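You operate a simulated robot arm through the tools that you are given. There is no shell and no other tool. Be economical: measure what you need, move in short steps, check, and stop when the job is done.

Carry out the task below with a simulated robot arm. There is one attempt and no reset: what you move stays moved.

JOB
Flush the jet pipes with the beaker of LIME OFF, then let the water out.
Fine: tip it in, beaker back, run the jets till no streak shows, five seconds at least, stop them, only then tub lever to OPEN. Set down upright: clear beaker.

Only the result counts: the job must be done as asked and must still hold three seconds after the hand-in. Knocking over, shifting, dropping, spilling or breaking anything else fails it.

ROBOT AND FRAMES
A 7-joint arm with a two-finger parallel gripper, fixed in place. Base frame: the origin is at the foot of the arm, x ahead of it, y to its left, z up. Readings come in m, rad, newtons and seconds.
With the tool pointing down near the work surface it reaches from about 0.1 to 0.64 m from the base axis. Its first joint turns from -2.007 to 2.007 rad. Payload 3.91 kg.
The tool frame sits at the grasp point between the pads (the TCP): z along the fingers, y along the line on which they close. The tips reach 0.03 m beyond it. Largest opening 0.11 m; finger width 0.02, thickness 0.01; the body of the gripper, 0.048 by 0.112 m, starts 0.055 m behind the TCP.
Orientation is that of the tool frame in the base frame, as [roll, pitch, yaw] about the fixed x, y, z axes, in that order (R = Rz(yaw) Ry(pitch) Rx(roll)). With the fingers straight down and closing along the base's y, the tool's x points along the base's -x, its y along +y and its z along -z.

CONTROLS
- The arm moves only by the tool drive_tool. Its argument "deltas" is a list of rows, each a list of 7 numbers: the shift along the tool's x, y, z in cm, then the turn, a rotation vector about the tool's x, y, z in rad, then the opening, from 0 (shut) to 1 (fully open). In form: [[x, y, z, wx, wy, wz, grip], ...]. A call has 1 to 8 rows; each row is the pose to reach, as a shift and turn from the pose commanded when the call began, along the tool's axes at that moment. Each row takes 0.2 s and may step no farther than 0.05 m and 0.15 rad from the row before; otherwise, or with a gripper value out of range, the whole call is refused. Where a pose cannot be reached the arm comes as near as it can. A force on the tool above 40 N (or 10 N above the force at the start of the call, whichever is more), or a blocked arm, ends the call early, and 0.2 s more pass. The fingers move at their own pace (about 0.108 m/s each) and stop on an object; they squeeze with about 30 N. The grip force told is the motor's: it shows also when the fingers shut on nothing. Time passes only in rows, and 0.2 s behind the last, so rows that repeat a pose let the fingers close. The reply holds the time, the measured pose of the TCP, the force on the tool along the base axes, the opening and the grip force, in the units named above and with some noise, with the torque about the TCP (base axes, N m) and any sound that the robot's microphone picked up.
- Cameras (640 x 400 px; columns grow to the right, rows downward): "scene" is fixed at [0.3993, 0.6512, 1.231]; the picture's right is [-0.99, 0.11, 0.00], its down [0.10, 0.89, -0.44] and it looks along [-0.05, -0.44, -0.90] (base axes); focal length 312 px, centre (320, 200). "wrist" rides on the gripper at [0.072, 0.017, -0.103] in the tool frame; the picture's right is [-0.23, 0.97, 0.00], its down [-0.76, -0.18, -0.62] and it looks along [-0.61, -0.14, 0.78] (tool axes); focal length 222 px, centre (320, 200). There is no depth. A picture from a camera that has moved, and an enlarged one, comes with that camera's place and axes in the base frame and with its lens.
- grab_frame(camera): a new picture of that camera. No time passes.
- move_column(by): slides the trunk up (or, below 0, down) by that many m; the arm rides with it, the base frame stays. It gives what a move gives, with no picture.
- close_up(camera, box): a new picture of the part [left, top, right, bottom] of that camera's present view, enlarged. No time passes.
- sign_off(): hands the job in; it is judged then, once.

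Go step by step. Nothing tells you positions but the pictures and the camera data: compare them with the known pose of the tool, close in by small moves and look again before you grip or let go. The budget is 120 turns and 68 pictures, counting those below and the enlarged ones. Unless the task says otherwise, let go and move clear before handing in, and close with one line.

The tools are called after "Emit:" as a command line: name --pt "numbers of a row" for each row, then --argument value for the rest, lists and objects as JSON in quotes. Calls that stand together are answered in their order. drive_tool: Moves the arm, as the interface text tells. Its arguments: {"type":"object","properties":{"deltas":{"type":"array"}},"required":["deltas"]} The other tools are called the same way: move_column (by) slides the trunk up or down; grab_frame (camera) takes a picture; close_up (camera, box) takes an enlarged picture of a part of a camera's view; sign_off () hands the job in.

At the start:

```text
time: 0.0
position: [0.4052, 0.3257, 0.8019]
tool_rot: [3.141, -0.001, 3.141]
wrist_force: [0.0, 0.2, -0.3]
wrist_torque: [0.02, -0.01, 0.0]
grip_width: 0.1103
grasp_force: 0.1
trunk travel left (down, up): [-0.5, 0.49]
```

scene: 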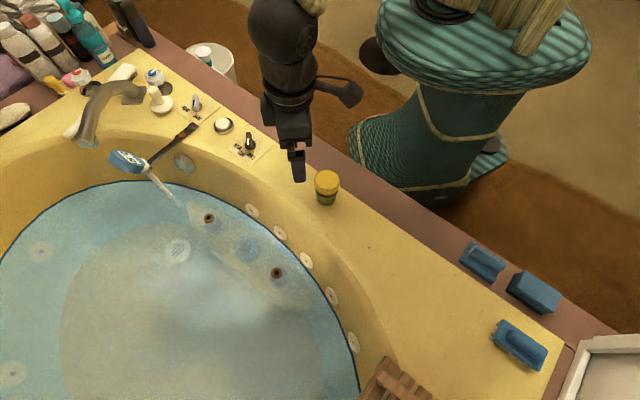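
wrist: 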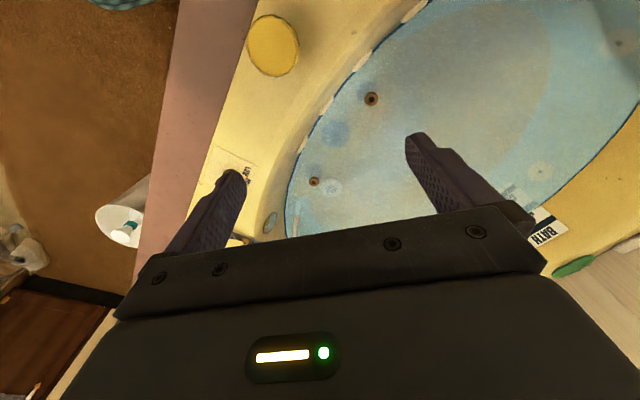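

I see a tub with a yellow surround, a beaker with a yellow lid or contents near the arm, and some knobs and levers by the tap. I'll enlarge these first.

Emit:
close_up --camera "scene" --box '[120, 60, 280, 160]'

Emit:
close_up --camera "scene" --box '[230, 120, 390, 220]'

Emit:
close_up --camera "scene" --box '[0, 140, 360, 400]'

```text
4.00 times, centred on (200, 110) of scene
camera zoom: at [0.3993, 0.6512, 1.231], right [-0.99, 0.11, 0.0], down [0.1, 0.89, -0.44], along [-0.05, -0.44, -0.9], focal length 1246 px, centre (800, 560)
```

zoom: 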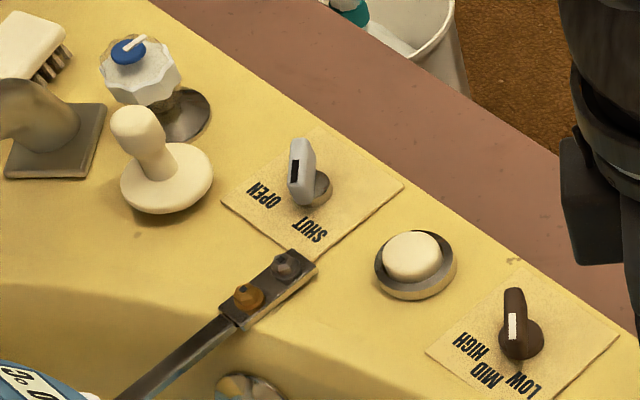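

```text
4.00 times, centred on (310, 170) of scene
camera zoom: at [0.3993, 0.6512, 1.231], right [-0.99, 0.11, 0.0], down [0.1, 0.89, -0.44], along [-0.05, -0.44, -0.9], focal length 1246 px, centre (360, 320)
```

zoom: 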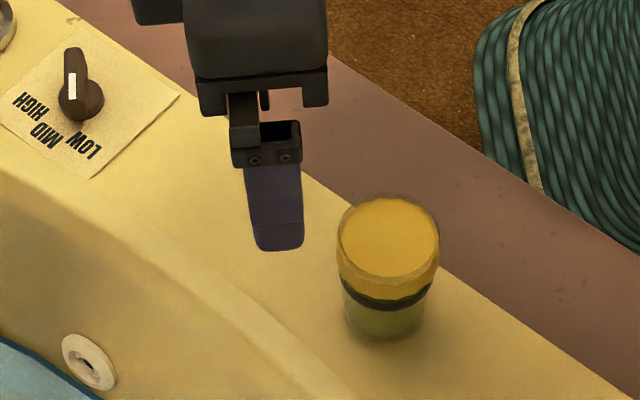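

```text
1.54 times, centred on (180, 270) of scene
camera zoom: at [0.3993, 0.6512, 1.231], right [-0.99, 0.11, 0.0], down [0.1, 0.89, -0.44], along [-0.05, -0.44, -0.9], focal length 479 px, centre (535, 92)
```

zoom: 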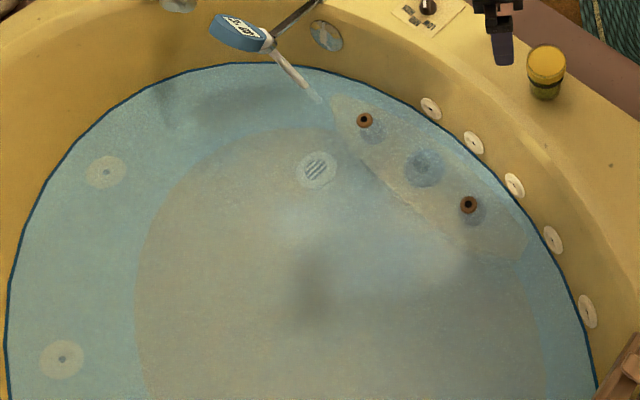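

The beaker's rim triangulates to about (0.341, 0.286, 0.592). I'll look at it and the labels through the wrist camera.

Emit:
close_up --camera "wrist" --box '[180, 0, 400, 140]'

Emit:
close_up --camera "scene" --box '[90, 130, 250, 230]'

Emit:
close_up --camera "scene" --box '[440, 220, 640, 400]'

```text
2.86 times, centred on (290, 70) of wrist
camera zoom: at [0.3328, 0.3434, 0.9057], right [0.23, 0.97, 0.0], down [0.76, -0.18, 0.62], along [0.61, -0.14, -0.78], focal length 635 px, centre (406, 571)
```

zoom: 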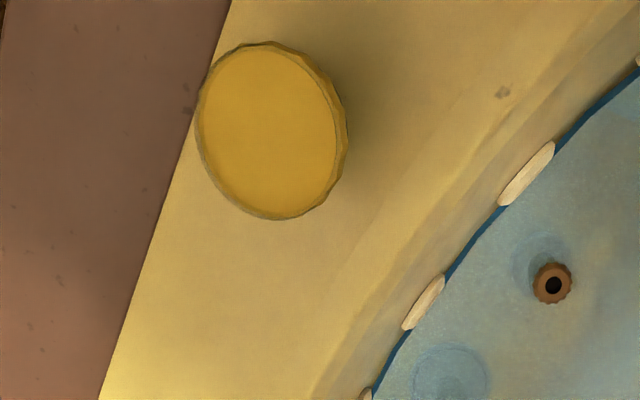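

```text
4.00 times, centred on (170, 180) of scene
camera zoom: at [0.3993, 0.6512, 1.231], right [-0.99, 0.11, 0.0], down [0.1, 0.89, -0.44], along [-0.05, -0.44, -0.9], focal length 1246 px, centre (920, 280)
```

zoom: 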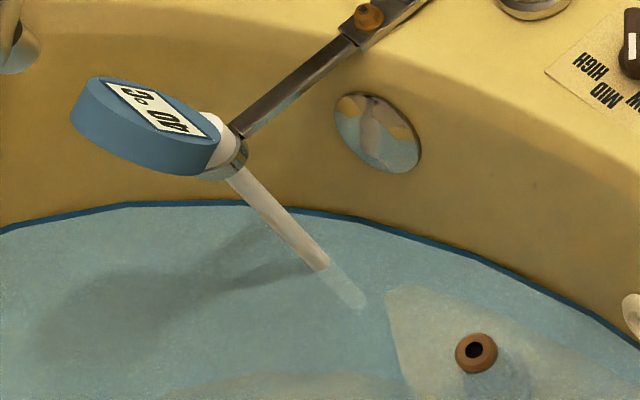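

```text
2.22 times, centred on (540, 310) of scene
camera zoom: at [0.3993, 0.6512, 1.231], right [-0.99, 0.11, 0.0], down [0.1, 0.89, -0.44], along [-0.05, -0.44, -0.9], focal length 692 px, centre (-169, -44)
```

zoom: 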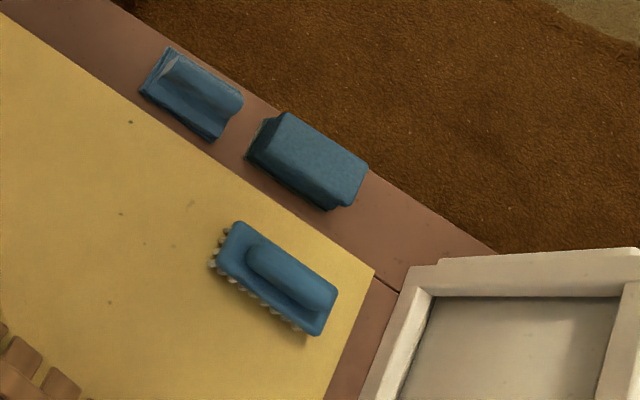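

The beaker is full of yellow liquid close to its rim. I'll pull the arm back toward the base and line the hand up radially with the beaker for a tilted side grasp.

Emit:
drive_tool --pt "3 -2.3 0 0 0 -0.14 1" --pt "6 -4.6 0 0 0 -0.28 1" --pt "9 -7 0 0 0 -0.42 1" --pt "12 -9.3 0 0 0 -0.56 1" --pt "15.5 -11.6 0 0 0 -0.7 1" --pt "15.5 -11.6 0 0 0 -0.7 1"

```text
time: 1.4
position: [0.2484, 0.2091, 0.8005]
tool_rot: [3.142, 0.0, -2.438]
wrist_force: [-0.1, 0.1, -0.2]
wrist_torque: [-0.01, 0.01, -0.02]
grip_width: 0.11
grasp_force: 0.1
trunk travel left (down, up): [-0.5, 0.49]
```

The move was accurate. Next I'll tilt the hand to 30° below horizontal.

Emit:
drive_tool --pt "0 0 0 0 -0.14 0 1" --pt "0 0 0 0 -0.28 0 1" --pt "0 0 0 0 -0.42 0 1" --pt "0 0 0 0 -0.56 0 1" --pt "0 0 0 0 -0.7 0 1" --pt "0 0 0 0 -0.84 0 1" --pt "0 0 0 0 -0.95 0 1" --pt "0 0 0 0 -1.047 0 1"

Emit:
grab_frame --camera "wrist"

Emit:
grab_frame --camera "scene"

```text
time: 3.2
position: [0.315, 0.3707, 0.8318]
tool_rot: [-3.139, 1.048, -2.441]
wrist_force: [-0.2, -0.1, -0.7]
wrist_torque: [0.04, 0.0, -0.03]
grip_width: 0.1101
grasp_force: 0.0
out of reach, approached as far as the arm can: row 1, 2, 3, 4, 5, 6, 7, 8
trunk travel left (down, up): [-0.5, 0.49]
```

```text
59 pictures are left
camera wrist: at [0.2071, 0.3032, 0.8204], right [-0.54, 0.82, 0.2], down [-0.01, -0.24, 0.97], along [0.84, 0.52, 0.14], focal length 222 px, centre (320, 200)
```

wrist: 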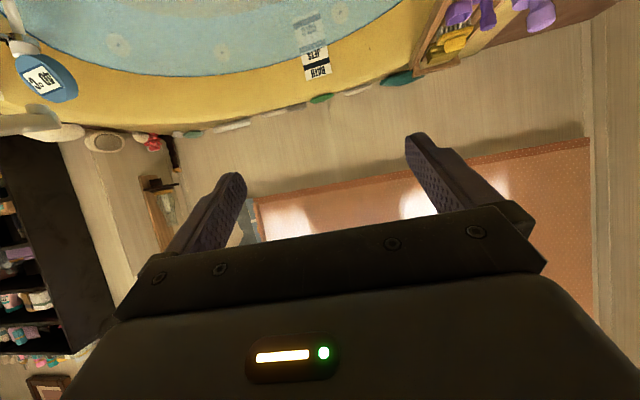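

```text
58 pictures are left
```

scene: 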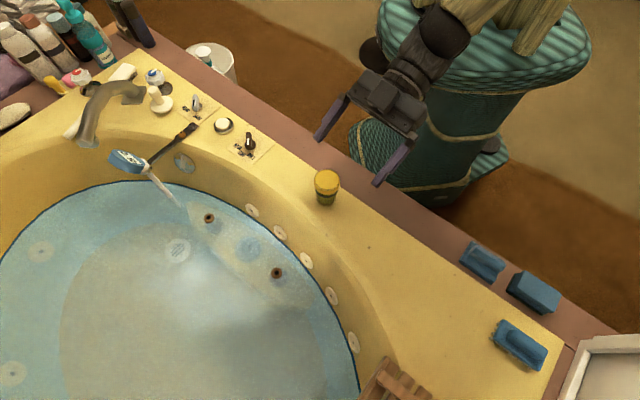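

The pose was too close in to reach, so the arm stopped nearby. I can see a strip with BATH and JETS marks on the far side, which looks like a water level mark, so I'll read it.

Emit:
close_up --camera "wrist" --box '[260, 0, 380, 90]'

```text
4.44 times, centred on (320, 45) of wrist
camera zoom: at [0.2071, 0.3032, 0.8204], right [-0.54, 0.82, 0.2], down [-0.01, -0.24, 0.97], along [0.84, 0.52, 0.14], focal length 987 px, centre (320, 889)
```

zoom: 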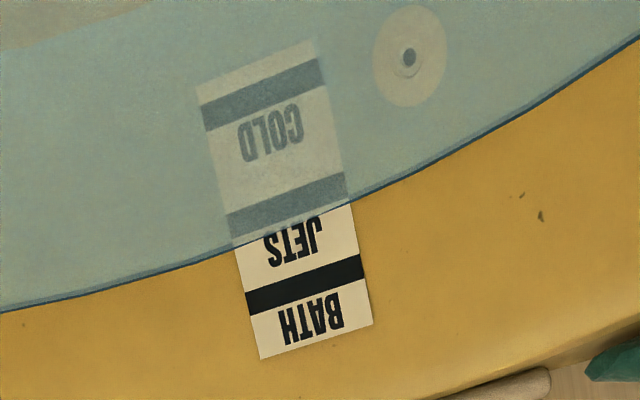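

The water stands above the JETS line, so the jets can run. I'll move the tilted hand above the beaker to check whether that radius can be reached.

Emit:
drive_tool --pt "0.2 0 3.6 0 0 0 1" --pt "0.5 0 7.2 0 0 0 1" --pt "0.7 0 10.8 0 0 0 1" --pt "0.9 0 14.4 0 0 0 1" --pt "0.9 0 14.4 0 0 0 1"

```text
time: 4.4
position: [0.4089, 0.4468, 0.7495]
tool_rot: [-3.14, 1.047, -2.441]
wrist_force: [-0.3, 0.6, 0.0]
wrist_torque: [0.01, 0.02, 0.04]
grip_width: 0.1099
grasp_force: 0.1
trunk travel left (down, up): [-0.5, 0.49]
```

Shifts count from the actual pose. Now I'll try to go above the beaker.

Emit:
drive_tool --pt "2.1 -1.6 -2.4 0 0 0 1" --pt "4.2 -3.2 -4.8 0 0 0 1" --pt "6.3 -4.8 -7.2 0 0 0 1" --pt "8.4 -6.4 -9.6 0 0 0 1" --pt "10.4 -7.9 -12 0 0 0 1" --pt "10.4 -7.9 -12 0 0 0 1"

```text
time: 5.8
position: [0.3668, 0.3091, 0.7037]
tool_rot: [3.141, 1.048, -2.441]
wrist_force: [0.3, -0.5, 0.1]
wrist_torque: [-0.01, 0.05, 0.01]
grip_width: 0.1099
grasp_force: 0.1
out of reach, approached as far as the arm can: row 4, 5, 6
trunk travel left (down, up): [-0.5, 0.49]
```

I'm just short of the radius I need. I'll yaw the hand about 45° so it points along +y, which leaves the wrist room and lets a later roll pour toward the tub on the +x side.

Emit:
drive_tool --pt "0.3 0 -0.5 -0.113 0 -0.066 1" --pt "0.6 0 -1 -0.227 0 -0.131 1" --pt "0.9 0 -1.5 -0.34 0 -0.197 1" --pt "1.2 0 -2 -0.453 0 -0.262 1" --pt "1.5 0 -2.5 -0.567 0 -0.328 1" --pt "1.74 0 -3 -0.68 0 -0.393 1" --pt "1.74 0 -3 -0.68 0 -0.393 1"

Emit:
grab_frame --camera "scene"

Emit:
grab_frame --camera "wrist"

```text
time: 7.4
position: [0.3376, 0.2934, 0.7063]
tool_rot: [3.141, 1.047, -1.654]
wrist_force: [0.1, 0.3, -0.5]
wrist_torque: [-0.04, 0.0, 0.01]
grip_width: 0.11
grasp_force: 0.1
out of reach, approached as far as the arm can: row 1, 2, 3
trunk travel left (down, up): [-0.5, 0.49]
```

```text
56 pictures are left
```

scene: 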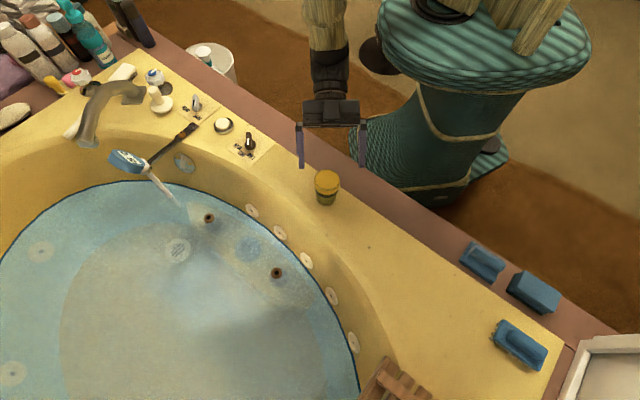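

```text
55 pictures are left
camera wrist: at [0.3107, 0.1698, 0.695], right [-0.96, 0.19, 0.2], down [0.16, -0.17, 0.97], along [0.22, 0.97, 0.13], focal length 222 px, centre (320, 200)
```

wrist: 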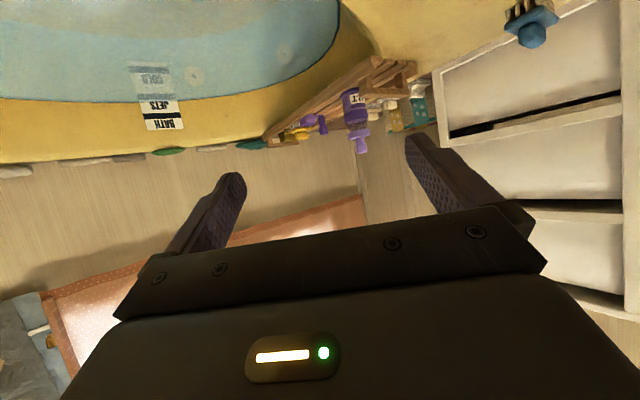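

The hand is in position above the beaker. I'll trim xy, lower with the trunk to just above the rim and look again.

Emit:
drive_tool --pt "0.35 -0.4 -0.6 0 0 0 1" --pt "0.35 -0.4 -0.6 0 0 0 1"

Emit:
move_column --by -0.07

Emit:
close_up --camera "scene" --box '[260, 120, 420, 220]'

```text
time: 8.0
position: [0.343, 0.2863, 0.7078]
tool_rot: [-3.141, 1.047, -1.655]
wrist_force: [-1.0, -0.3, 0.1]
wrist_torque: [0.01, 0.01, 0.02]
grip_width: 0.1097
grasp_force: 0.1
trunk travel left (down, up): [-0.5, 0.49]
```

```text
time: 9.1
position: [0.3425, 0.2864, 0.6376]
tool_rot: [-3.141, 1.047, -1.657]
wrist_force: [-0.3, 0.1, 1.1]
wrist_torque: [-0.02, 0.02, 0.0]
grip_width: 0.11
grasp_force: 0.1
trunk travel left (down, up): [-0.43, 0.56]
```

```text
4.00 times, centred on (340, 170) of scene
camera zoom: at [0.3993, 0.6512, 1.231], right [-0.99, 0.11, 0.0], down [0.1, 0.89, -0.44], along [-0.05, -0.44, -0.9], focal length 1246 px, centre (240, 320)
```

zoom: 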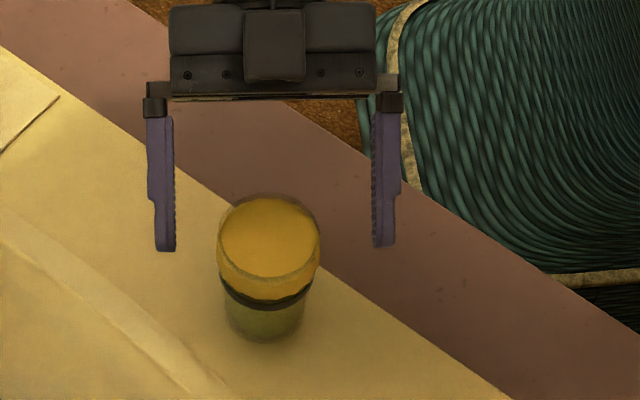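

The fingers straddle the beaker evenly. I'll lower to grip height and check.

Emit:
move_column --by -0.08

Emit:
close_up --camera "scene" --box '[260, 120, 420, 220]'

Emit:
grab_frame --camera "wrist"

```text
time: 10.2
position: [0.3418, 0.2872, 0.5563]
tool_rot: [3.141, 1.048, -1.657]
wrist_force: [-0.7, 0.0, -1.3]
wrist_torque: [-0.02, 0.01, -0.03]
grip_width: 0.11
grasp_force: 0.0
trunk travel left (down, up): [-0.35, 0.64]
```

```text
4.00 times, centred on (340, 170) of scene
camera zoom: at [0.3993, 0.6512, 1.231], right [-0.99, 0.11, 0.0], down [0.1, 0.89, -0.44], along [-0.05, -0.44, -0.9], focal length 1246 px, centre (240, 320)
```

zoom: 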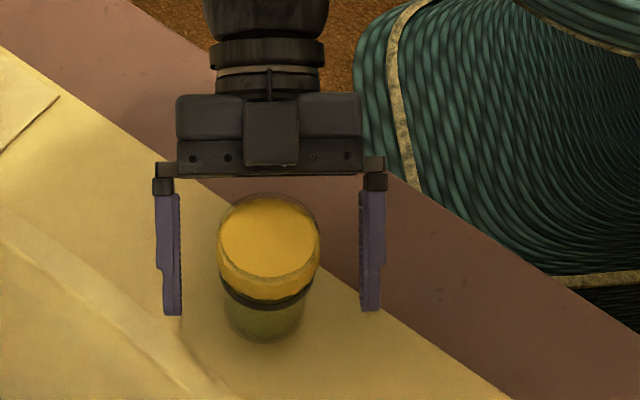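

```text
52 pictures are left
camera wrist: at [0.314, 0.163, 0.5459], right [-0.96, 0.2, 0.2], down [0.16, -0.17, 0.97], along [0.22, 0.97, 0.13], focal length 222 px, centre (320, 200)
```

wrist: 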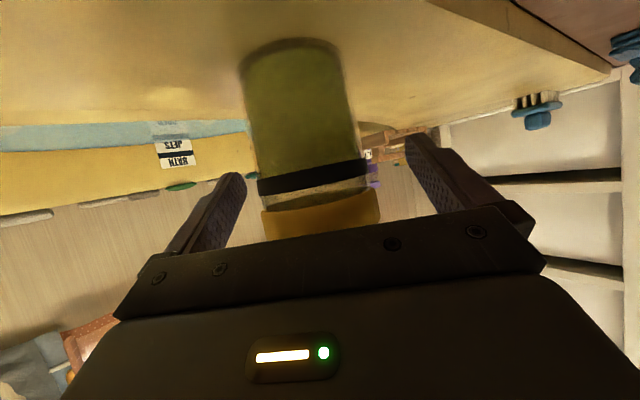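

From the side I see green liquid up to a black band, with something yellow at the rim. I'll zoom in to see whether that is a lid.

Emit:
close_up --camera "wrist" --box '[220, 30, 400, 250]'

Emit:
close_up --camera "scene" --box '[310, 160, 345, 210]'

```text
1.82 times, centred on (310, 140) of wrist
camera zoom: at [0.314, 0.163, 0.5459], right [-0.96, 0.2, 0.2], down [0.16, -0.17, 0.97], along [0.22, 0.97, 0.13], focal length 404 px, centre (338, 309)
```

zoom: 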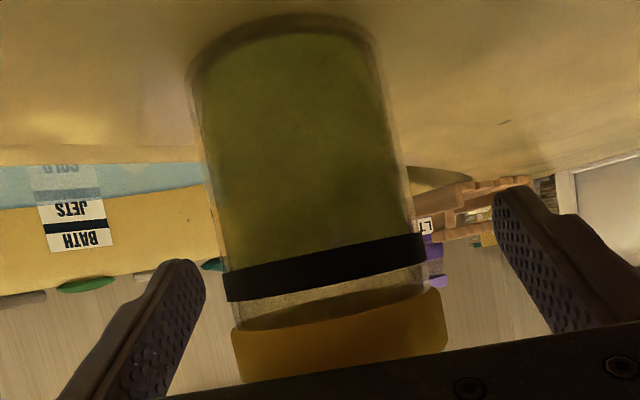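

```text
8.00 times, centred on (328, 185) of scene
camera zoom: at [0.3993, 0.6512, 1.231], right [-0.99, 0.11, 0.0], down [0.1, 0.89, -0.44], along [-0.05, -0.44, -0.9], focal length 2492 px, centre (260, 320)
```

zoom: 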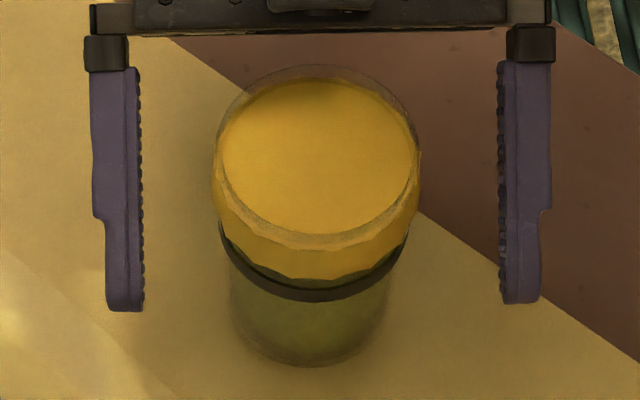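

The yellow part may be a lid or plug with an air gap beneath it. I'll raise a little so the wrist camera is level with the rim.

Emit:
move_column --by 0.055

Emit:
close_up --camera "wrist" --box '[210, 0, 400, 250]'

```text
time: 11.2
position: [0.3419, 0.2866, 0.6116]
tool_rot: [3.14, 1.047, -1.656]
wrist_force: [0.9, -0.4, -1.2]
wrist_torque: [0.02, -0.03, -0.02]
grip_width: 0.1102
grasp_force: 0.0
trunk travel left (down, up): [-0.405, 0.585]
```

```text
1.60 times, centred on (305, 125) of wrist
camera zoom: at [0.314, 0.163, 0.6008], right [-0.96, 0.2, 0.2], down [0.16, -0.17, 0.97], along [0.22, 0.97, 0.13], focal length 355 px, centre (344, 320)
```

zoom: 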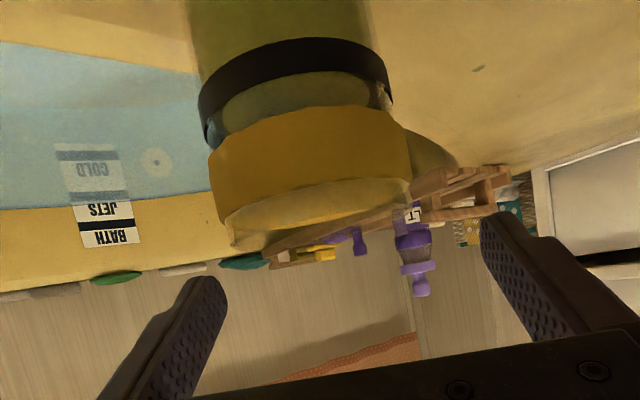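

It is a yellow cap over the beaker with an air gap beneath, so it has to come off before I pour. I'll grip the cap near the fingertips and then try pulling it straight up.

Emit:
drive_tool --pt "1.2 0 -0.2 0 0 0 1" --pt "2.5 0 -0.4 0 0 0 1" --pt "2.5 0 -0.4 0 0 0 0.7"

Emit:
close_up --camera "wrist" --box '[180, 0, 460, 250]'

Emit:
close_up --camera "scene" --box '[290, 150, 370, 220]'

```text
time: 12.0
position: [0.3406, 0.2715, 0.592]
tool_rot: [3.141, 1.047, -1.656]
wrist_force: [0.0, -0.5, 0.9]
wrist_torque: [-0.06, 0.02, 0.01]
grip_width: 0.077
grasp_force: 0.1
trunk travel left (down, up): [-0.405, 0.585]
```

```text
1.60 times, centred on (320, 125) of wrist
camera zoom: at [0.3139, 0.1472, 0.5817], right [-0.96, 0.2, 0.2], down [0.16, -0.17, 0.97], along [0.22, 0.97, 0.13], focal length 355 px, centre (320, 320)
```

zoom: 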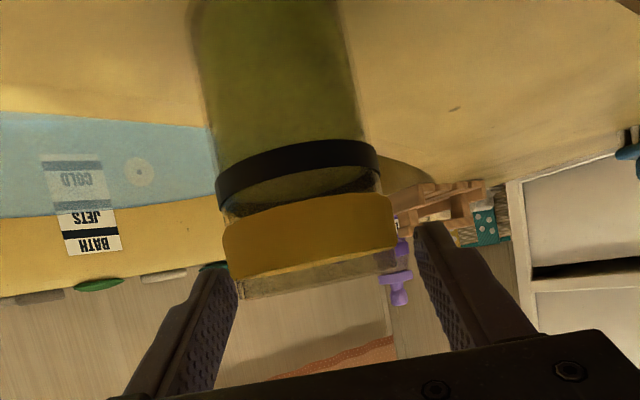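

```text
5.71 times, centred on (330, 185) of scene
camera zoom: at [0.3993, 0.6512, 1.231], right [-0.99, 0.11, 0.0], down [0.1, 0.89, -0.44], along [-0.05, -0.44, -0.9], focal length 1780 px, centre (263, 286)
```

zoom: 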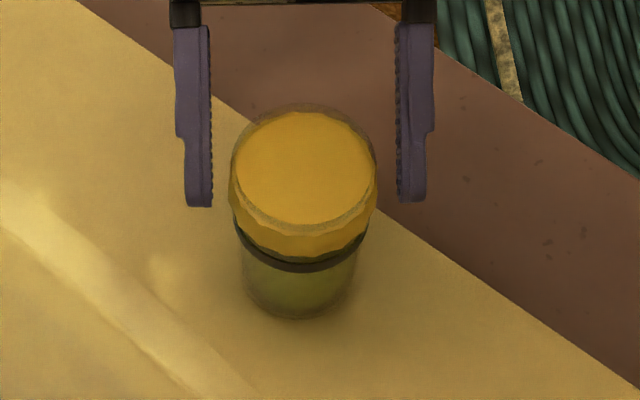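

The cap sits very near the rim. I'll close on it and lift about 1 cm as a test, watching whether the cap comes off alone.

Emit:
drive_tool --pt "0 0 0 0 0 0 0.6" --pt "0 0 0 0 0 0 0.3" --pt "0 0 0 0 0 0 0.3" --pt "0 0 0 0 0 0 0.3" --pt "-0.43 0 -0.25 0 0 0 0.3" --pt "-0.87 0 -0.5 0 0 0 0.3" --pt "-0.87 0 -0.5 0 0 0 0.3"

Emit:
close_up --camera "scene" --box '[290, 150, 370, 220]'

Emit:
close_up --camera "wrist" --box '[180, 0, 460, 250]'

```text
time: 13.6
position: [0.3405, 0.2703, 0.6013]
tool_rot: [3.141, 1.047, -1.657]
wrist_force: [0.2, -0.4, -2.3]
wrist_torque: [-0.03, 0.01, -0.01]
grip_width: 0.0596
grasp_force: 29.7
trunk travel left (down, up): [-0.405, 0.585]
```

```text
5.71 times, centred on (330, 185) of scene
camera zoom: at [0.3993, 0.6512, 1.231], right [-0.99, 0.11, 0.0], down [0.1, 0.89, -0.44], along [-0.05, -0.44, -0.9], focal length 1780 px, centre (263, 286)
```

zoom: 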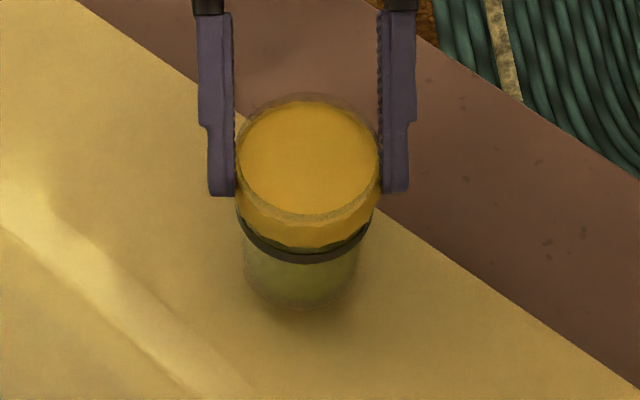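

```text
1.60 times, centred on (320, 125) of wrist
camera zoom: at [0.3131, 0.1478, 0.5909], right [-0.96, 0.2, 0.2], down [0.16, -0.17, 0.97], along [0.22, 0.97, 0.13], focal length 355 px, centre (320, 320)
```

zoom: 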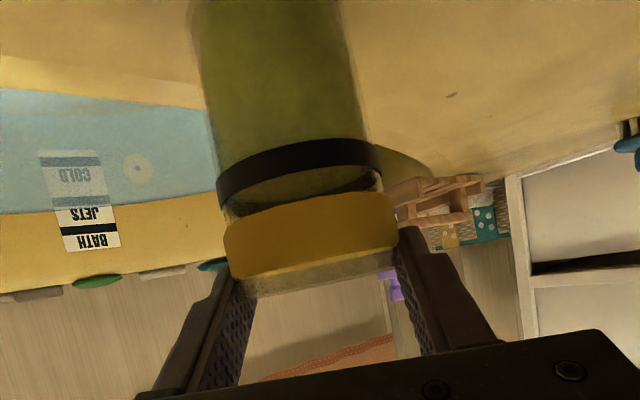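

The whole beaker lifted with the cap, at about 2 N. I'll set it back, regrip lower so the lip clears the fingers, and see whether it pours over the tub.

Emit:
drive_tool --pt "0.43 0 0.25 0 0 0 0.3" --pt "0.85 0 0.49 0 0 0 0.3" --pt "0.87 0 0.5 0 0 0 0.3" --pt "0.87 0 0.5 0 0 0 0.8" --pt "0.87 0 0.5 0 0 0 0.8"

Emit:
drive_tool --pt "1.1 0 0.9 0 0 0 0.8" --pt "2.2 0 1.8 0 0 0 0.8" --pt "3.26 0 2.75 0 0 0 0.8" --pt "3.26 0 2.75 0 0 0 0.8"

Emit:
close_up --camera "scene" --box '[290, 150, 370, 220]'

Emit:
close_up --camera "wrist" --box '[180, 0, 460, 250]'

```text
time: 14.8
position: [0.3405, 0.2708, 0.5922]
tool_rot: [3.141, 1.047, -1.657]
wrist_force: [0.6, -0.4, 0.4]
wrist_torque: [0.02, -0.01, 0.0]
grip_width: 0.0878
grasp_force: 0.1
trunk travel left (down, up): [-0.405, 0.585]
```

```text
time: 15.8
position: [0.3411, 0.2802, 0.5501]
tool_rot: [3.14, 1.047, -1.656]
wrist_force: [0.4, 0.1, 0.4]
wrist_torque: [-0.03, 0.02, 0.0]
grip_width: 0.0881
grasp_force: 0.0
trunk travel left (down, up): [-0.405, 0.585]
```

```text
5.71 times, centred on (330, 185) of scene
camera zoom: at [0.3993, 0.6512, 1.231], right [-0.99, 0.11, 0.0], down [0.1, 0.89, -0.44], along [-0.05, -0.44, -0.9], focal length 1780 px, centre (263, 286)
```

zoom: 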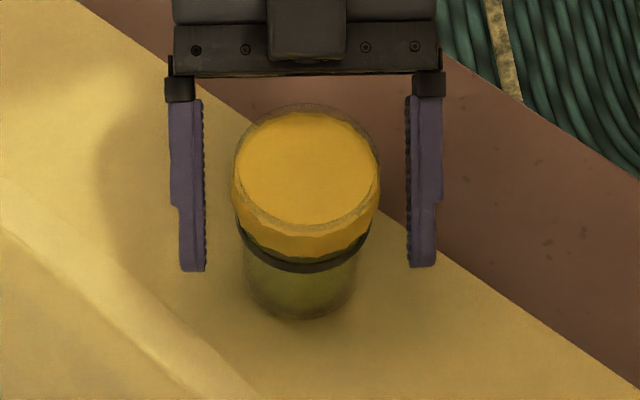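

```text
1.60 times, centred on (320, 125) of wrist
camera zoom: at [0.3132, 0.1563, 0.5393], right [-0.96, 0.2, 0.2], down [0.16, -0.17, 0.97], along [0.22, 0.97, 0.13], focal length 355 px, centre (320, 320)
```

zoom: 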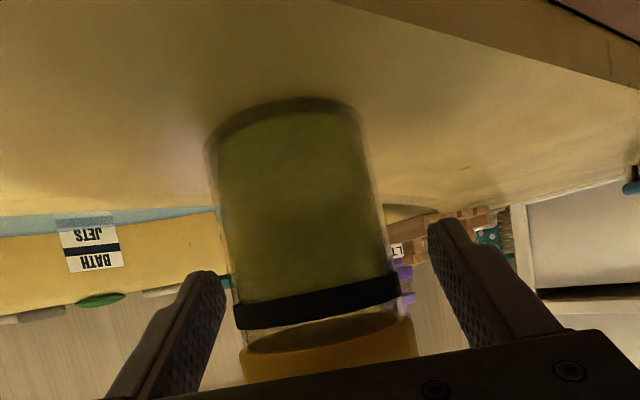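

The beaker stands undisturbed, so I'll grip it here and lift.

Emit:
drive_tool --pt "0 0 0 0 0 0 0.6" --pt "0 0 0 0 0 0 0.2" --pt "0 0 0 0 0 0 0.2" --pt "0 0 0 0 0 0 0.2" --pt "-0.87 0 -0.5 0 0 0 0.2" --pt "-1.73 0 -1 0 0 0 0.2"

Emit:
move_column --by 0.1

Emit:
close_up --camera "scene" --box '[280, 110, 380, 210]'

```text
time: 17.2
position: [0.341, 0.2786, 0.5692]
tool_rot: [3.141, 1.047, -1.656]
wrist_force: [-1.6, -0.1, 0.1]
wrist_torque: [-0.01, -0.01, 0.01]
grip_width: 0.062
grasp_force: 0.4
trunk travel left (down, up): [-0.405, 0.585]
```

```text
time: 18.5
position: [0.34, 0.2769, 0.6684]
tool_rot: [3.141, 1.047, -1.656]
wrist_force: [-0.3, 0.7, -1.3]
wrist_torque: [-0.02, -0.01, 0.0]
grip_width: 0.0556
grasp_force: 30.3
trunk travel left (down, up): [-0.505, 0.485]
```

```text
4.00 times, centred on (330, 160) of scene
camera zoom: at [0.3993, 0.6512, 1.231], right [-0.99, 0.11, 0.0], down [0.1, 0.89, -0.44], along [-0.05, -0.44, -0.9], focal length 1246 px, centre (280, 360)
```

zoom: 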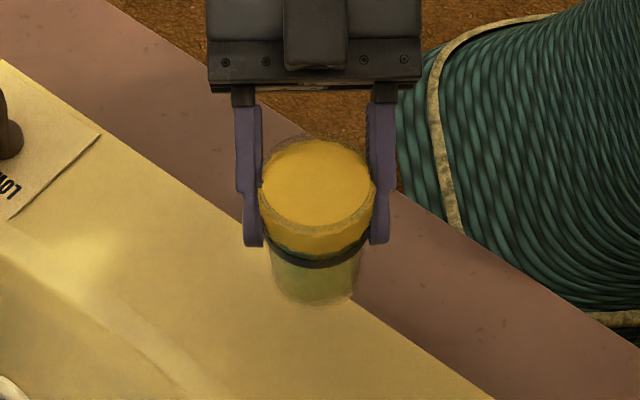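

The grip closed later than I expected, so the beaker may be held higher than planned. I'll look before going on.

Emit:
grab_frame --camera "wrist"

Emit:
close_up --camera "scene" --box '[305, 130, 355, 190]'

```text
41 pictures are left
camera wrist: at [0.313, 0.1545, 0.6588], right [-0.96, 0.2, 0.2], down [0.16, -0.17, 0.97], along [0.22, 0.97, 0.13], focal length 222 px, centre (320, 200)
```

wrist: 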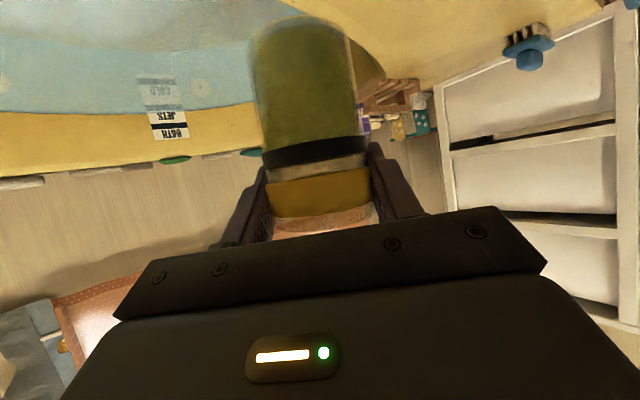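

```text
6.67 times, centred on (330, 160) of scene
camera zoom: at [0.3993, 0.6512, 1.231], right [-0.99, 0.11, 0.0], down [0.1, 0.89, -0.44], along [-0.05, -0.44, -0.9], focal length 2076 px, centre (253, 467)
```

zoom: 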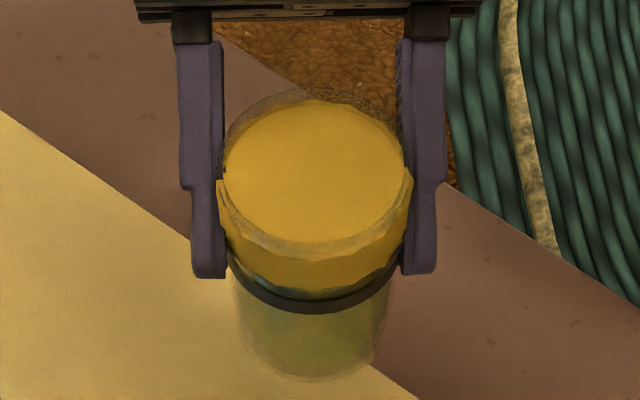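

The beaker is held upright just above the band. I'll carry it level out over the water to about (0.45, 0.42).

Emit:
drive_tool --pt "-1.1 -1.4 1.9 0 0 0 0.2" --pt "-2.2 -2.8 3.8 0 0 0 0.2" --pt "-3.3 -4.2 5.7 0 0 0 0.2" --pt "-4.4 -5.6 7.6 0 0 0 0.2" --pt "-5.5 -7 9.5 0 0 0 0.2" --pt "-6.6 -8.4 11.4 0 0 0 0.2" --pt "-7.6 -9.74 13.2 0 0 0 0.2" --pt "-7.6 -9.74 13.2 0 0 0 0.2"

Emit:
grab_frame --camera "scene"

```text
time: 20.3
position: [0.4512, 0.4229, 0.6692]
tool_rot: [-3.141, 1.048, -1.655]
wrist_force: [0.1, 0.5, -2.3]
wrist_torque: [0.01, -0.03, 0.01]
grip_width: 0.0555
grasp_force: 29.3
trunk travel left (down, up): [-0.505, 0.485]
```

```text
39 pictures are left
```

scene: 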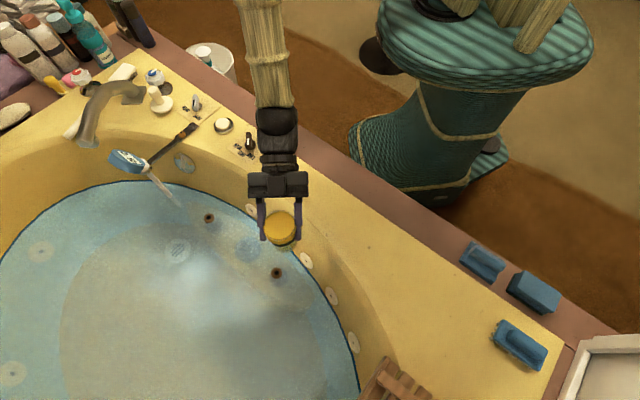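

It's positioned over the water. I'll start tipping the mouth toward +x, about 1 rad first, then check.

Emit:
drive_tool --pt "0 0 0 -0.07 0 0.121 0.2" --pt "0 0 0 -0.14 0 0.242 0.2" --pt "0 0 0 -0.21 0 0.364 0.2" --pt "0 0 0 -0.28 0 0.485 0.2" --pt "0 0 0 -0.35 0 0.606 0.2" --pt "0 0 0 -0.42 0 0.727 0.2" --pt "0 0 0 -0.49 0 0.849 0.2" --pt "0 0 0 -0.56 0 0.97 0.2"

Emit:
close_up --camera "scene" --box '[200, 160, 360, 290]'

```text
time: 22.1
position: [0.4487, 0.4218, 0.6698]
tool_rot: [1.807, 0.386, -2.657]
wrist_force: [0.7, 0.1, -1.3]
wrist_torque: [-0.02, -0.05, 0.0]
grip_width: 0.0553
grasp_force: 30.3
trunk travel left (down, up): [-0.505, 0.485]
```

```text
3.08 times, centred on (280, 225) of scene
camera zoom: at [0.3993, 0.6512, 1.231], right [-0.99, 0.11, 0.0], down [0.1, 0.89, -0.44], along [-0.05, -0.44, -0.9], focal length 958 px, centre (443, 123)
```

zoom: 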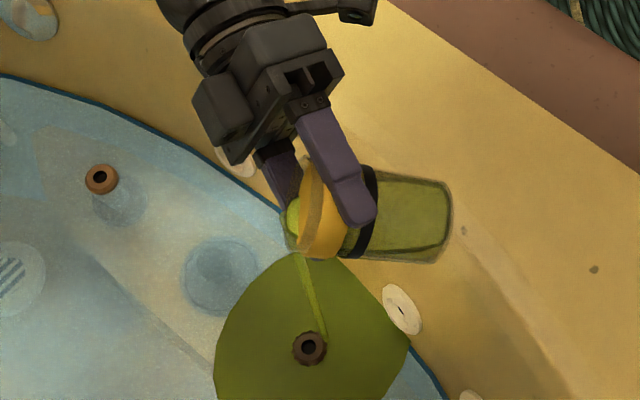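

It pours freely: a green stream is landing in the water. I'll keep tipping to empty it.

Emit:
drive_tool --pt "0 0 0 -0.07 0 0.121 0.2" --pt "0 0 0 -0.14 0 0.242 0.2" --pt "0 0 0 -0.21 0 0.364 0.2" --pt "0 0 0 -0.28 0 0.485 0.2" --pt "0 0 0 -0.35 0 0.606 0.2" --pt "0 0 0 -0.42 0 0.727 0.2" --pt "0 0 0 -0.49 0 0.849 0.2" --pt "0 0 0 -0.56 0 0.97 0.2"

Emit:
drive_tool --pt "0 0 0 0 0 0 0.2" --pt "0 0 0 0 0 0 0.2" --pt "0 0 0 0 0 0 0.2" --pt "0 0 0 0 0 0 0.2" --pt "0 0 0 0 0 0 0.2" --pt "0 0 0 0 0 0 0.2" --pt "0 0 0 0 0 0 0.2" --pt "0 0 0 0 0 0 0.2"

Emit:
close_up --camera "scene" --box '[200, 160, 360, 290]'

```text
time: 23.9
position: [0.4514, 0.4209, 0.6693]
tool_rot: [1.193, -0.568, -2.593]
wrist_force: [-0.4, -0.4, -0.5]
wrist_torque: [-0.04, -0.02, 0.01]
grip_width: 0.0552
grasp_force: 30.2
trunk travel left (down, up): [-0.505, 0.485]
```

```text
time: 25.7
position: [0.4499, 0.4218, 0.6689]
tool_rot: [1.194, -0.568, -2.592]
wrist_force: [0.5, 0.4, 0.4]
wrist_torque: [-0.02, 0.02, 0.01]
grip_width: 0.0553
grasp_force: 30.3
trunk travel left (down, up): [-0.505, 0.485]
```

```text
3.08 times, centred on (280, 225) of scene
camera zoom: at [0.3993, 0.6512, 1.231], right [-0.99, 0.11, 0.0], down [0.1, 0.89, -0.44], along [-0.05, -0.44, -0.9], focal length 958 px, centre (443, 123)
```

zoom: 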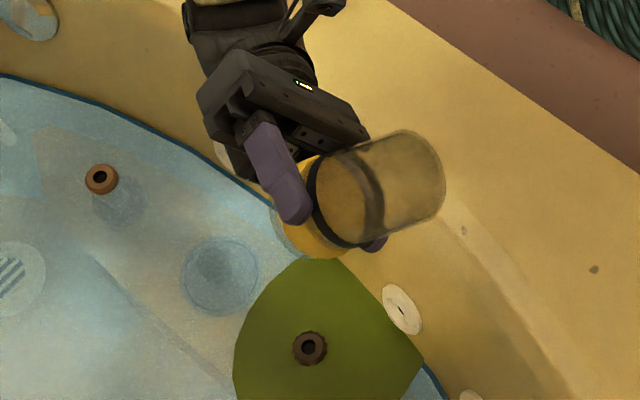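

The beaker is empty. I'll turn it back upright.

Emit:
drive_tool --pt "0 0 0 0.07 0 -0.121 0.2" --pt "0 0 0 0.14 0 -0.242 0.2" --pt "0 0 0 0.21 0 -0.364 0.2" --pt "0 0 0 0.28 0 -0.485 0.2" --pt "0 0 0 0.35 0 -0.606 0.2" --pt "0 0 0 0.42 0 -0.727 0.2" --pt "0 0 0 0.49 0 -0.849 0.2" --pt "0 0 0 0.56 0 -0.97 0.2"

Emit:
drive_tool --pt "0 0 0 0.07 0 -0.121 0.2" --pt "0 0 0 0.14 0 -0.242 0.2" --pt "0 0 0 0.21 0 -0.364 0.2" --pt "0 0 0 0.28 0 -0.485 0.2" --pt "0 0 0 0.35 0 -0.606 0.2" --pt "0 0 0 0.42 0 -0.727 0.2" --pt "0 0 0 0.49 0 -0.849 0.2" --pt "0 0 0 0.56 0 -0.97 0.2"

```text
time: 27.5
position: [0.4495, 0.4223, 0.6687]
tool_rot: [1.81, 0.389, -2.656]
wrist_force: [-0.5, -0.1, -0.8]
wrist_torque: [-0.02, 0.01, -0.02]
grip_width: 0.0552
grasp_force: 29.9
trunk travel left (down, up): [-0.505, 0.485]
```

```text
time: 29.3
position: [0.4501, 0.4198, 0.6708]
tool_rot: [-3.14, 1.046, -1.654]
wrist_force: [-0.3, -0.1, -0.4]
wrist_torque: [0.02, 0.0, -0.02]
grip_width: 0.055
grasp_force: 30.1
trunk travel left (down, up): [-0.505, 0.485]
```

It's upright again. I'll carry it back above its original spot.

Emit:
drive_tool --pt "1.1 1.4 -1.9 0 0 0 0.2" --pt "2.2 2.8 -3.8 0 0 0 0.2" --pt "3.3 4.2 -5.7 0 0 0 0.2" --pt "4.4 5.6 -7.6 0 0 0 0.2" --pt "5.5 7 -9.5 0 0 0 0.2" --pt "6.6 8.4 -11.4 0 0 0 0.2" --pt "7.6 9.74 -13.2 0 0 0 0.2" --pt "7.6 9.74 -13.2 0 0 0 0.2"

Emit:
move_column --by -0.08

Emit:
close_up --camera "wrist" --box '[180, 0, 460, 250]'

Emit:
close_up --camera "scene" --box '[290, 150, 370, 220]'

```text
time: 31.1
position: [0.3414, 0.2757, 0.6689]
tool_rot: [3.141, 1.047, -1.657]
wrist_force: [0.6, -0.8, -0.2]
wrist_torque: [0.01, -0.02, 0.0]
grip_width: 0.0553
grasp_force: 30.0
trunk travel left (down, up): [-0.505, 0.485]
```

```text
time: 32.3
position: [0.3405, 0.2774, 0.5888]
tool_rot: [3.141, 1.047, -1.656]
wrist_force: [0.7, 1.0, -0.8]
wrist_torque: [0.01, -0.01, 0.02]
grip_width: 0.055
grasp_force: 30.4
trunk travel left (down, up): [-0.425, 0.565]
```

```text
1.60 times, centred on (320, 125) of wrist
camera zoom: at [0.3141, 0.1536, 0.5781], right [-0.96, 0.2, 0.2], down [0.16, -0.17, 0.97], along [0.22, 0.97, 0.13], focal length 355 px, centre (320, 320)
```

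zoom: 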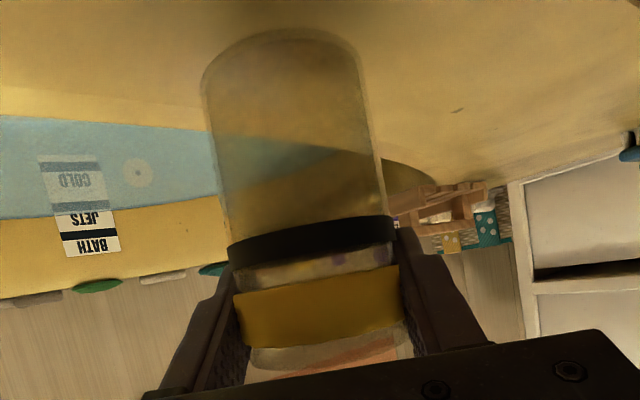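

```text
5.71 times, centred on (330, 185) of scene
camera zoom: at [0.3993, 0.6512, 1.231], right [-0.99, 0.11, 0.0], down [0.1, 0.89, -0.44], along [-0.05, -0.44, -0.9], focal length 1780 px, centre (263, 286)
```

zoom: 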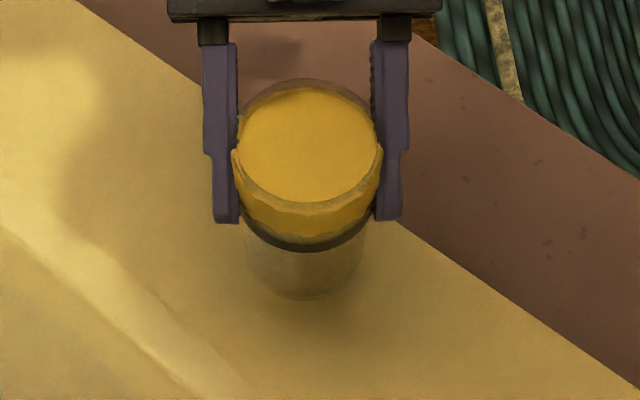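

The empty beaker hangs about 2 cm above its old spot. I'll lower it slowly and watch the force.

Emit:
drive_tool --pt "0.69 0 0.4 0 0 0 0.2" --pt "1.3 0 0.75 0 0 0 0.2" --pt "1.56 0 0.9 0 0 0 0.2" --pt "1.56 0 0.9 0 0 0 0.2"

Emit:
drive_tool --pt "0.17 0 0.1 0 0 0 0.2" --pt "0.35 0 0.2 0 0 0 0.2" --pt "0.35 0 0.2 0 0 0 0.2"

```text
time: 33.3
position: [0.3413, 0.2764, 0.5704]
tool_rot: [-3.141, 1.048, -1.656]
wrist_force: [-0.2, -0.4, -0.1]
wrist_torque: [0.0, 0.04, -0.01]
grip_width: 0.0552
grasp_force: 29.4
trunk travel left (down, up): [-0.425, 0.565]
```

```text
time: 34.1
position: [0.3413, 0.2779, 0.5686]
tool_rot: [-3.14, 1.05, -1.651]
wrist_force: [-4.9, -2.3, 18.8]
wrist_torque: [0.04, -0.1, -0.01]
grip_width: 0.0552
grasp_force: 30.2
trunk travel left (down, up): [-0.425, 0.565]
```

The base has touched the deck. I'll ease off the press and open.

Emit:
drive_tool --pt "-0.1 0 -0.06 0 0 0 0.2" --pt "-0.17 0 -0.1 0 0 0 0.2" --pt "-0.17 0 -0.1 0 0 0 0.2"

```text
time: 34.9
position: [0.341, 0.2777, 0.5677]
tool_rot: [3.141, 1.047, -1.655]
wrist_force: [-1.6, 3.4, 11.0]
wrist_torque: [0.42, -0.09, 0.12]
grip_width: 0.0553
grasp_force: 29.8
trunk travel left (down, up): [-0.425, 0.565]
```

Emit:
drive_tool --pt "-0.05 0 -0.03 0 0 0 0.2" --pt "-0.08 0 -0.05 0 0 0 0.2"

```text
time: 35.5
position: [0.3418, 0.278, 0.5696]
tool_rot: [3.14, 1.044, -1.659]
wrist_force: [-0.6, -0.6, 1.8]
wrist_torque: [-0.01, -0.01, -0.01]
grip_width: 0.0552
grasp_force: 30.0
trunk travel left (down, up): [-0.425, 0.565]
```

The press is down to 2 N. I'll release and check.

Emit:
drive_tool --pt "0 0 0 0 0 0 0.6" --pt "0 0 0 0 0 0 0.9" --pt "0 0 0 0 0 0 0.9" --pt "0 0 0 0 0 0 0.9"

Emit:
close_up --camera "scene" --box '[290, 150, 370, 220]'

```text
time: 36.5
position: [0.3413, 0.2776, 0.5694]
tool_rot: [-3.141, 1.046, -1.657]
wrist_force: [0.6, 0.6, 1.0]
wrist_torque: [0.01, 0.04, 0.07]
grip_width: 0.099
grasp_force: 0.2
trunk travel left (down, up): [-0.425, 0.565]
```

```text
5.71 times, centred on (330, 185) of scene
camera zoom: at [0.3993, 0.6512, 1.231], right [-0.99, 0.11, 0.0], down [0.1, 0.89, -0.44], along [-0.05, -0.44, -0.9], focal length 1780 px, centre (263, 286)
```

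zoom: 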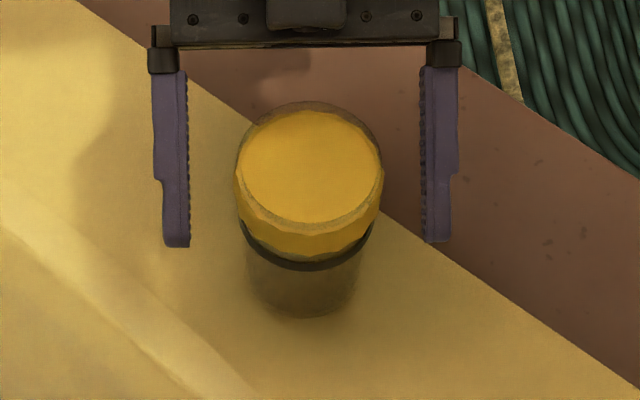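

The beaker stands upright on its spot. I'll rise clear and turn the hand fingers-down.

Emit:
move_column --by 0.2

Emit:
drive_tool --pt "0 0 0 0 0.14 0 0.5" --pt "0 0 0 0 0.28 0 0.5" --pt "0 0 0 0 0.42 0 0.3" --pt "0 0 0 0 0.56 0 0" --pt "0 0 0 0 0.7 0 0" --pt "0 0 0 0 0.84 0 0" --pt "0 0 0 0 0.95 0 0" --pt "0 0 0 0 1.047 0 0"

```text
time: 38.7
position: [0.3416, 0.2772, 0.769]
tool_rot: [3.141, 1.047, -1.656]
wrist_force: [0.7, 0.1, -0.4]
wrist_torque: [0.03, 0.0, 0.02]
grip_width: 0.0993
grasp_force: 0.1
trunk travel left (down, up): [-0.625, 0.365]
```

```text
time: 40.5
position: [0.3407, 0.277, 0.769]
tool_rot: [-3.141, -0.002, -1.657]
wrist_force: [-0.3, 0.5, 0.7]
wrist_torque: [0.05, -0.01, 0.03]
grip_width: 0.0
grasp_force: 29.9
trunk travel left (down, up): [-0.625, 0.365]
```

The hand is vertical. I'll swing toward the control panel.

Emit:
drive_tool --pt "2.7 -1.6 0 0 0 0.14 0" --pt "5.4 -3.2 0 0 0 0.28 0" --pt "8.1 -4.8 0 0 0 0.42 0" --pt "10.8 -6.4 0 0 0 0.56 0" --pt "13.5 -8 0 0 0 0.7 0" --pt "16.2 -9.6 0 0 0 0.84 0" --pt "19 -11.2 0 0 0 0.98 0" --pt "21.7 -12.8 0 0 0 1.12 0"

Emit:
drive_tool --pt "0 0 0 0 0 0.12 0" --pt "0 0 0 0 0 0.24 0" --pt "0 0 0 0 0 0.36 0"

Emit:
grab_frame --camera "wrist"

Emit:
grab_frame --camera "scene"

```text
time: 42.3
position: [0.4515, 0.048, 0.768]
tool_rot: [3.141, -0.001, -2.778]
wrist_force: [0.0, 0.9, 0.3]
wrist_torque: [0.02, -0.02, 0.01]
grip_width: 0.0002
grasp_force: 30.3
trunk travel left (down, up): [-0.625, 0.365]
```

```text
time: 43.1
position: [0.4497, 0.0505, 0.7682]
tool_rot: [-3.14, 0.0, -3.137]
wrist_force: [0.9, 0.8, 0.7]
wrist_torque: [0.04, 0.01, 0.0]
grip_width: 0.0
grasp_force: 29.8
trunk travel left (down, up): [-0.625, 0.365]
```

```text
33 pictures are left
camera wrist: at [0.3773, 0.0671, 0.8717], right [0.22, 0.97, 0.0], down [0.76, -0.17, 0.62], along [0.61, -0.14, -0.78], focal length 222 px, centre (320, 200)
```

wrist: 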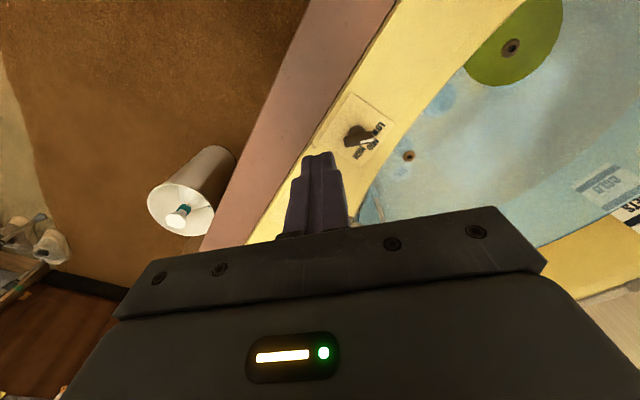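

```text
32 pictures are left
```

scene: 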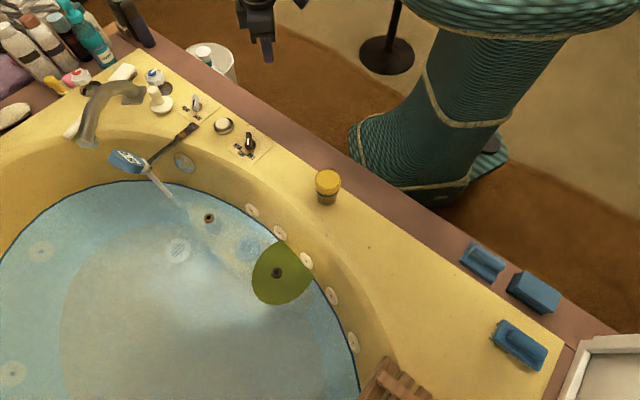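

I can see the dial and the green patch. I'll zoom in on the dial and on the panel.

Emit:
close_up --camera "wrist" --box '[310, 90, 410, 180]'

Emit:
close_up --camera "scene" --box '[170, 80, 290, 170]'

```text
4.44 times, centred on (360, 135) of wrist
camera zoom: at [0.3773, 0.0671, 0.8717], right [0.22, 0.97, 0.0], down [0.76, -0.17, 0.62], along [0.61, -0.14, -0.78], focal length 987 px, centre (142, 489)
```

zoom: 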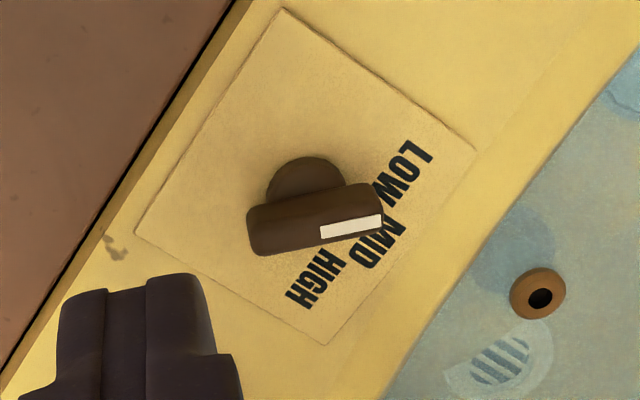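

```text
4.44 times, centred on (230, 125) of scene
camera zoom: at [0.3993, 0.6512, 1.231], right [-0.99, 0.11, 0.0], down [0.1, 0.89, -0.44], along [-0.05, -0.44, -0.9], focal length 1384 px, centre (720, 533)
```

zoom: 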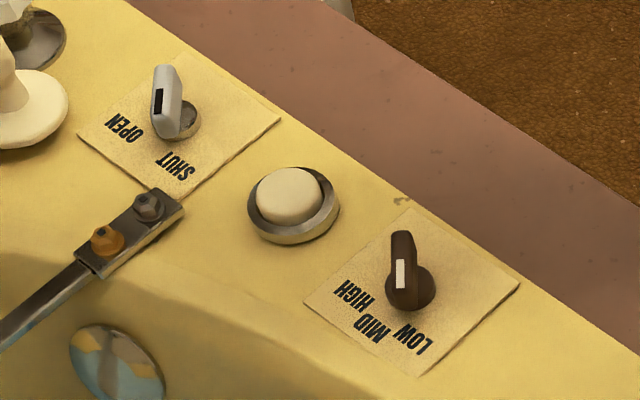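

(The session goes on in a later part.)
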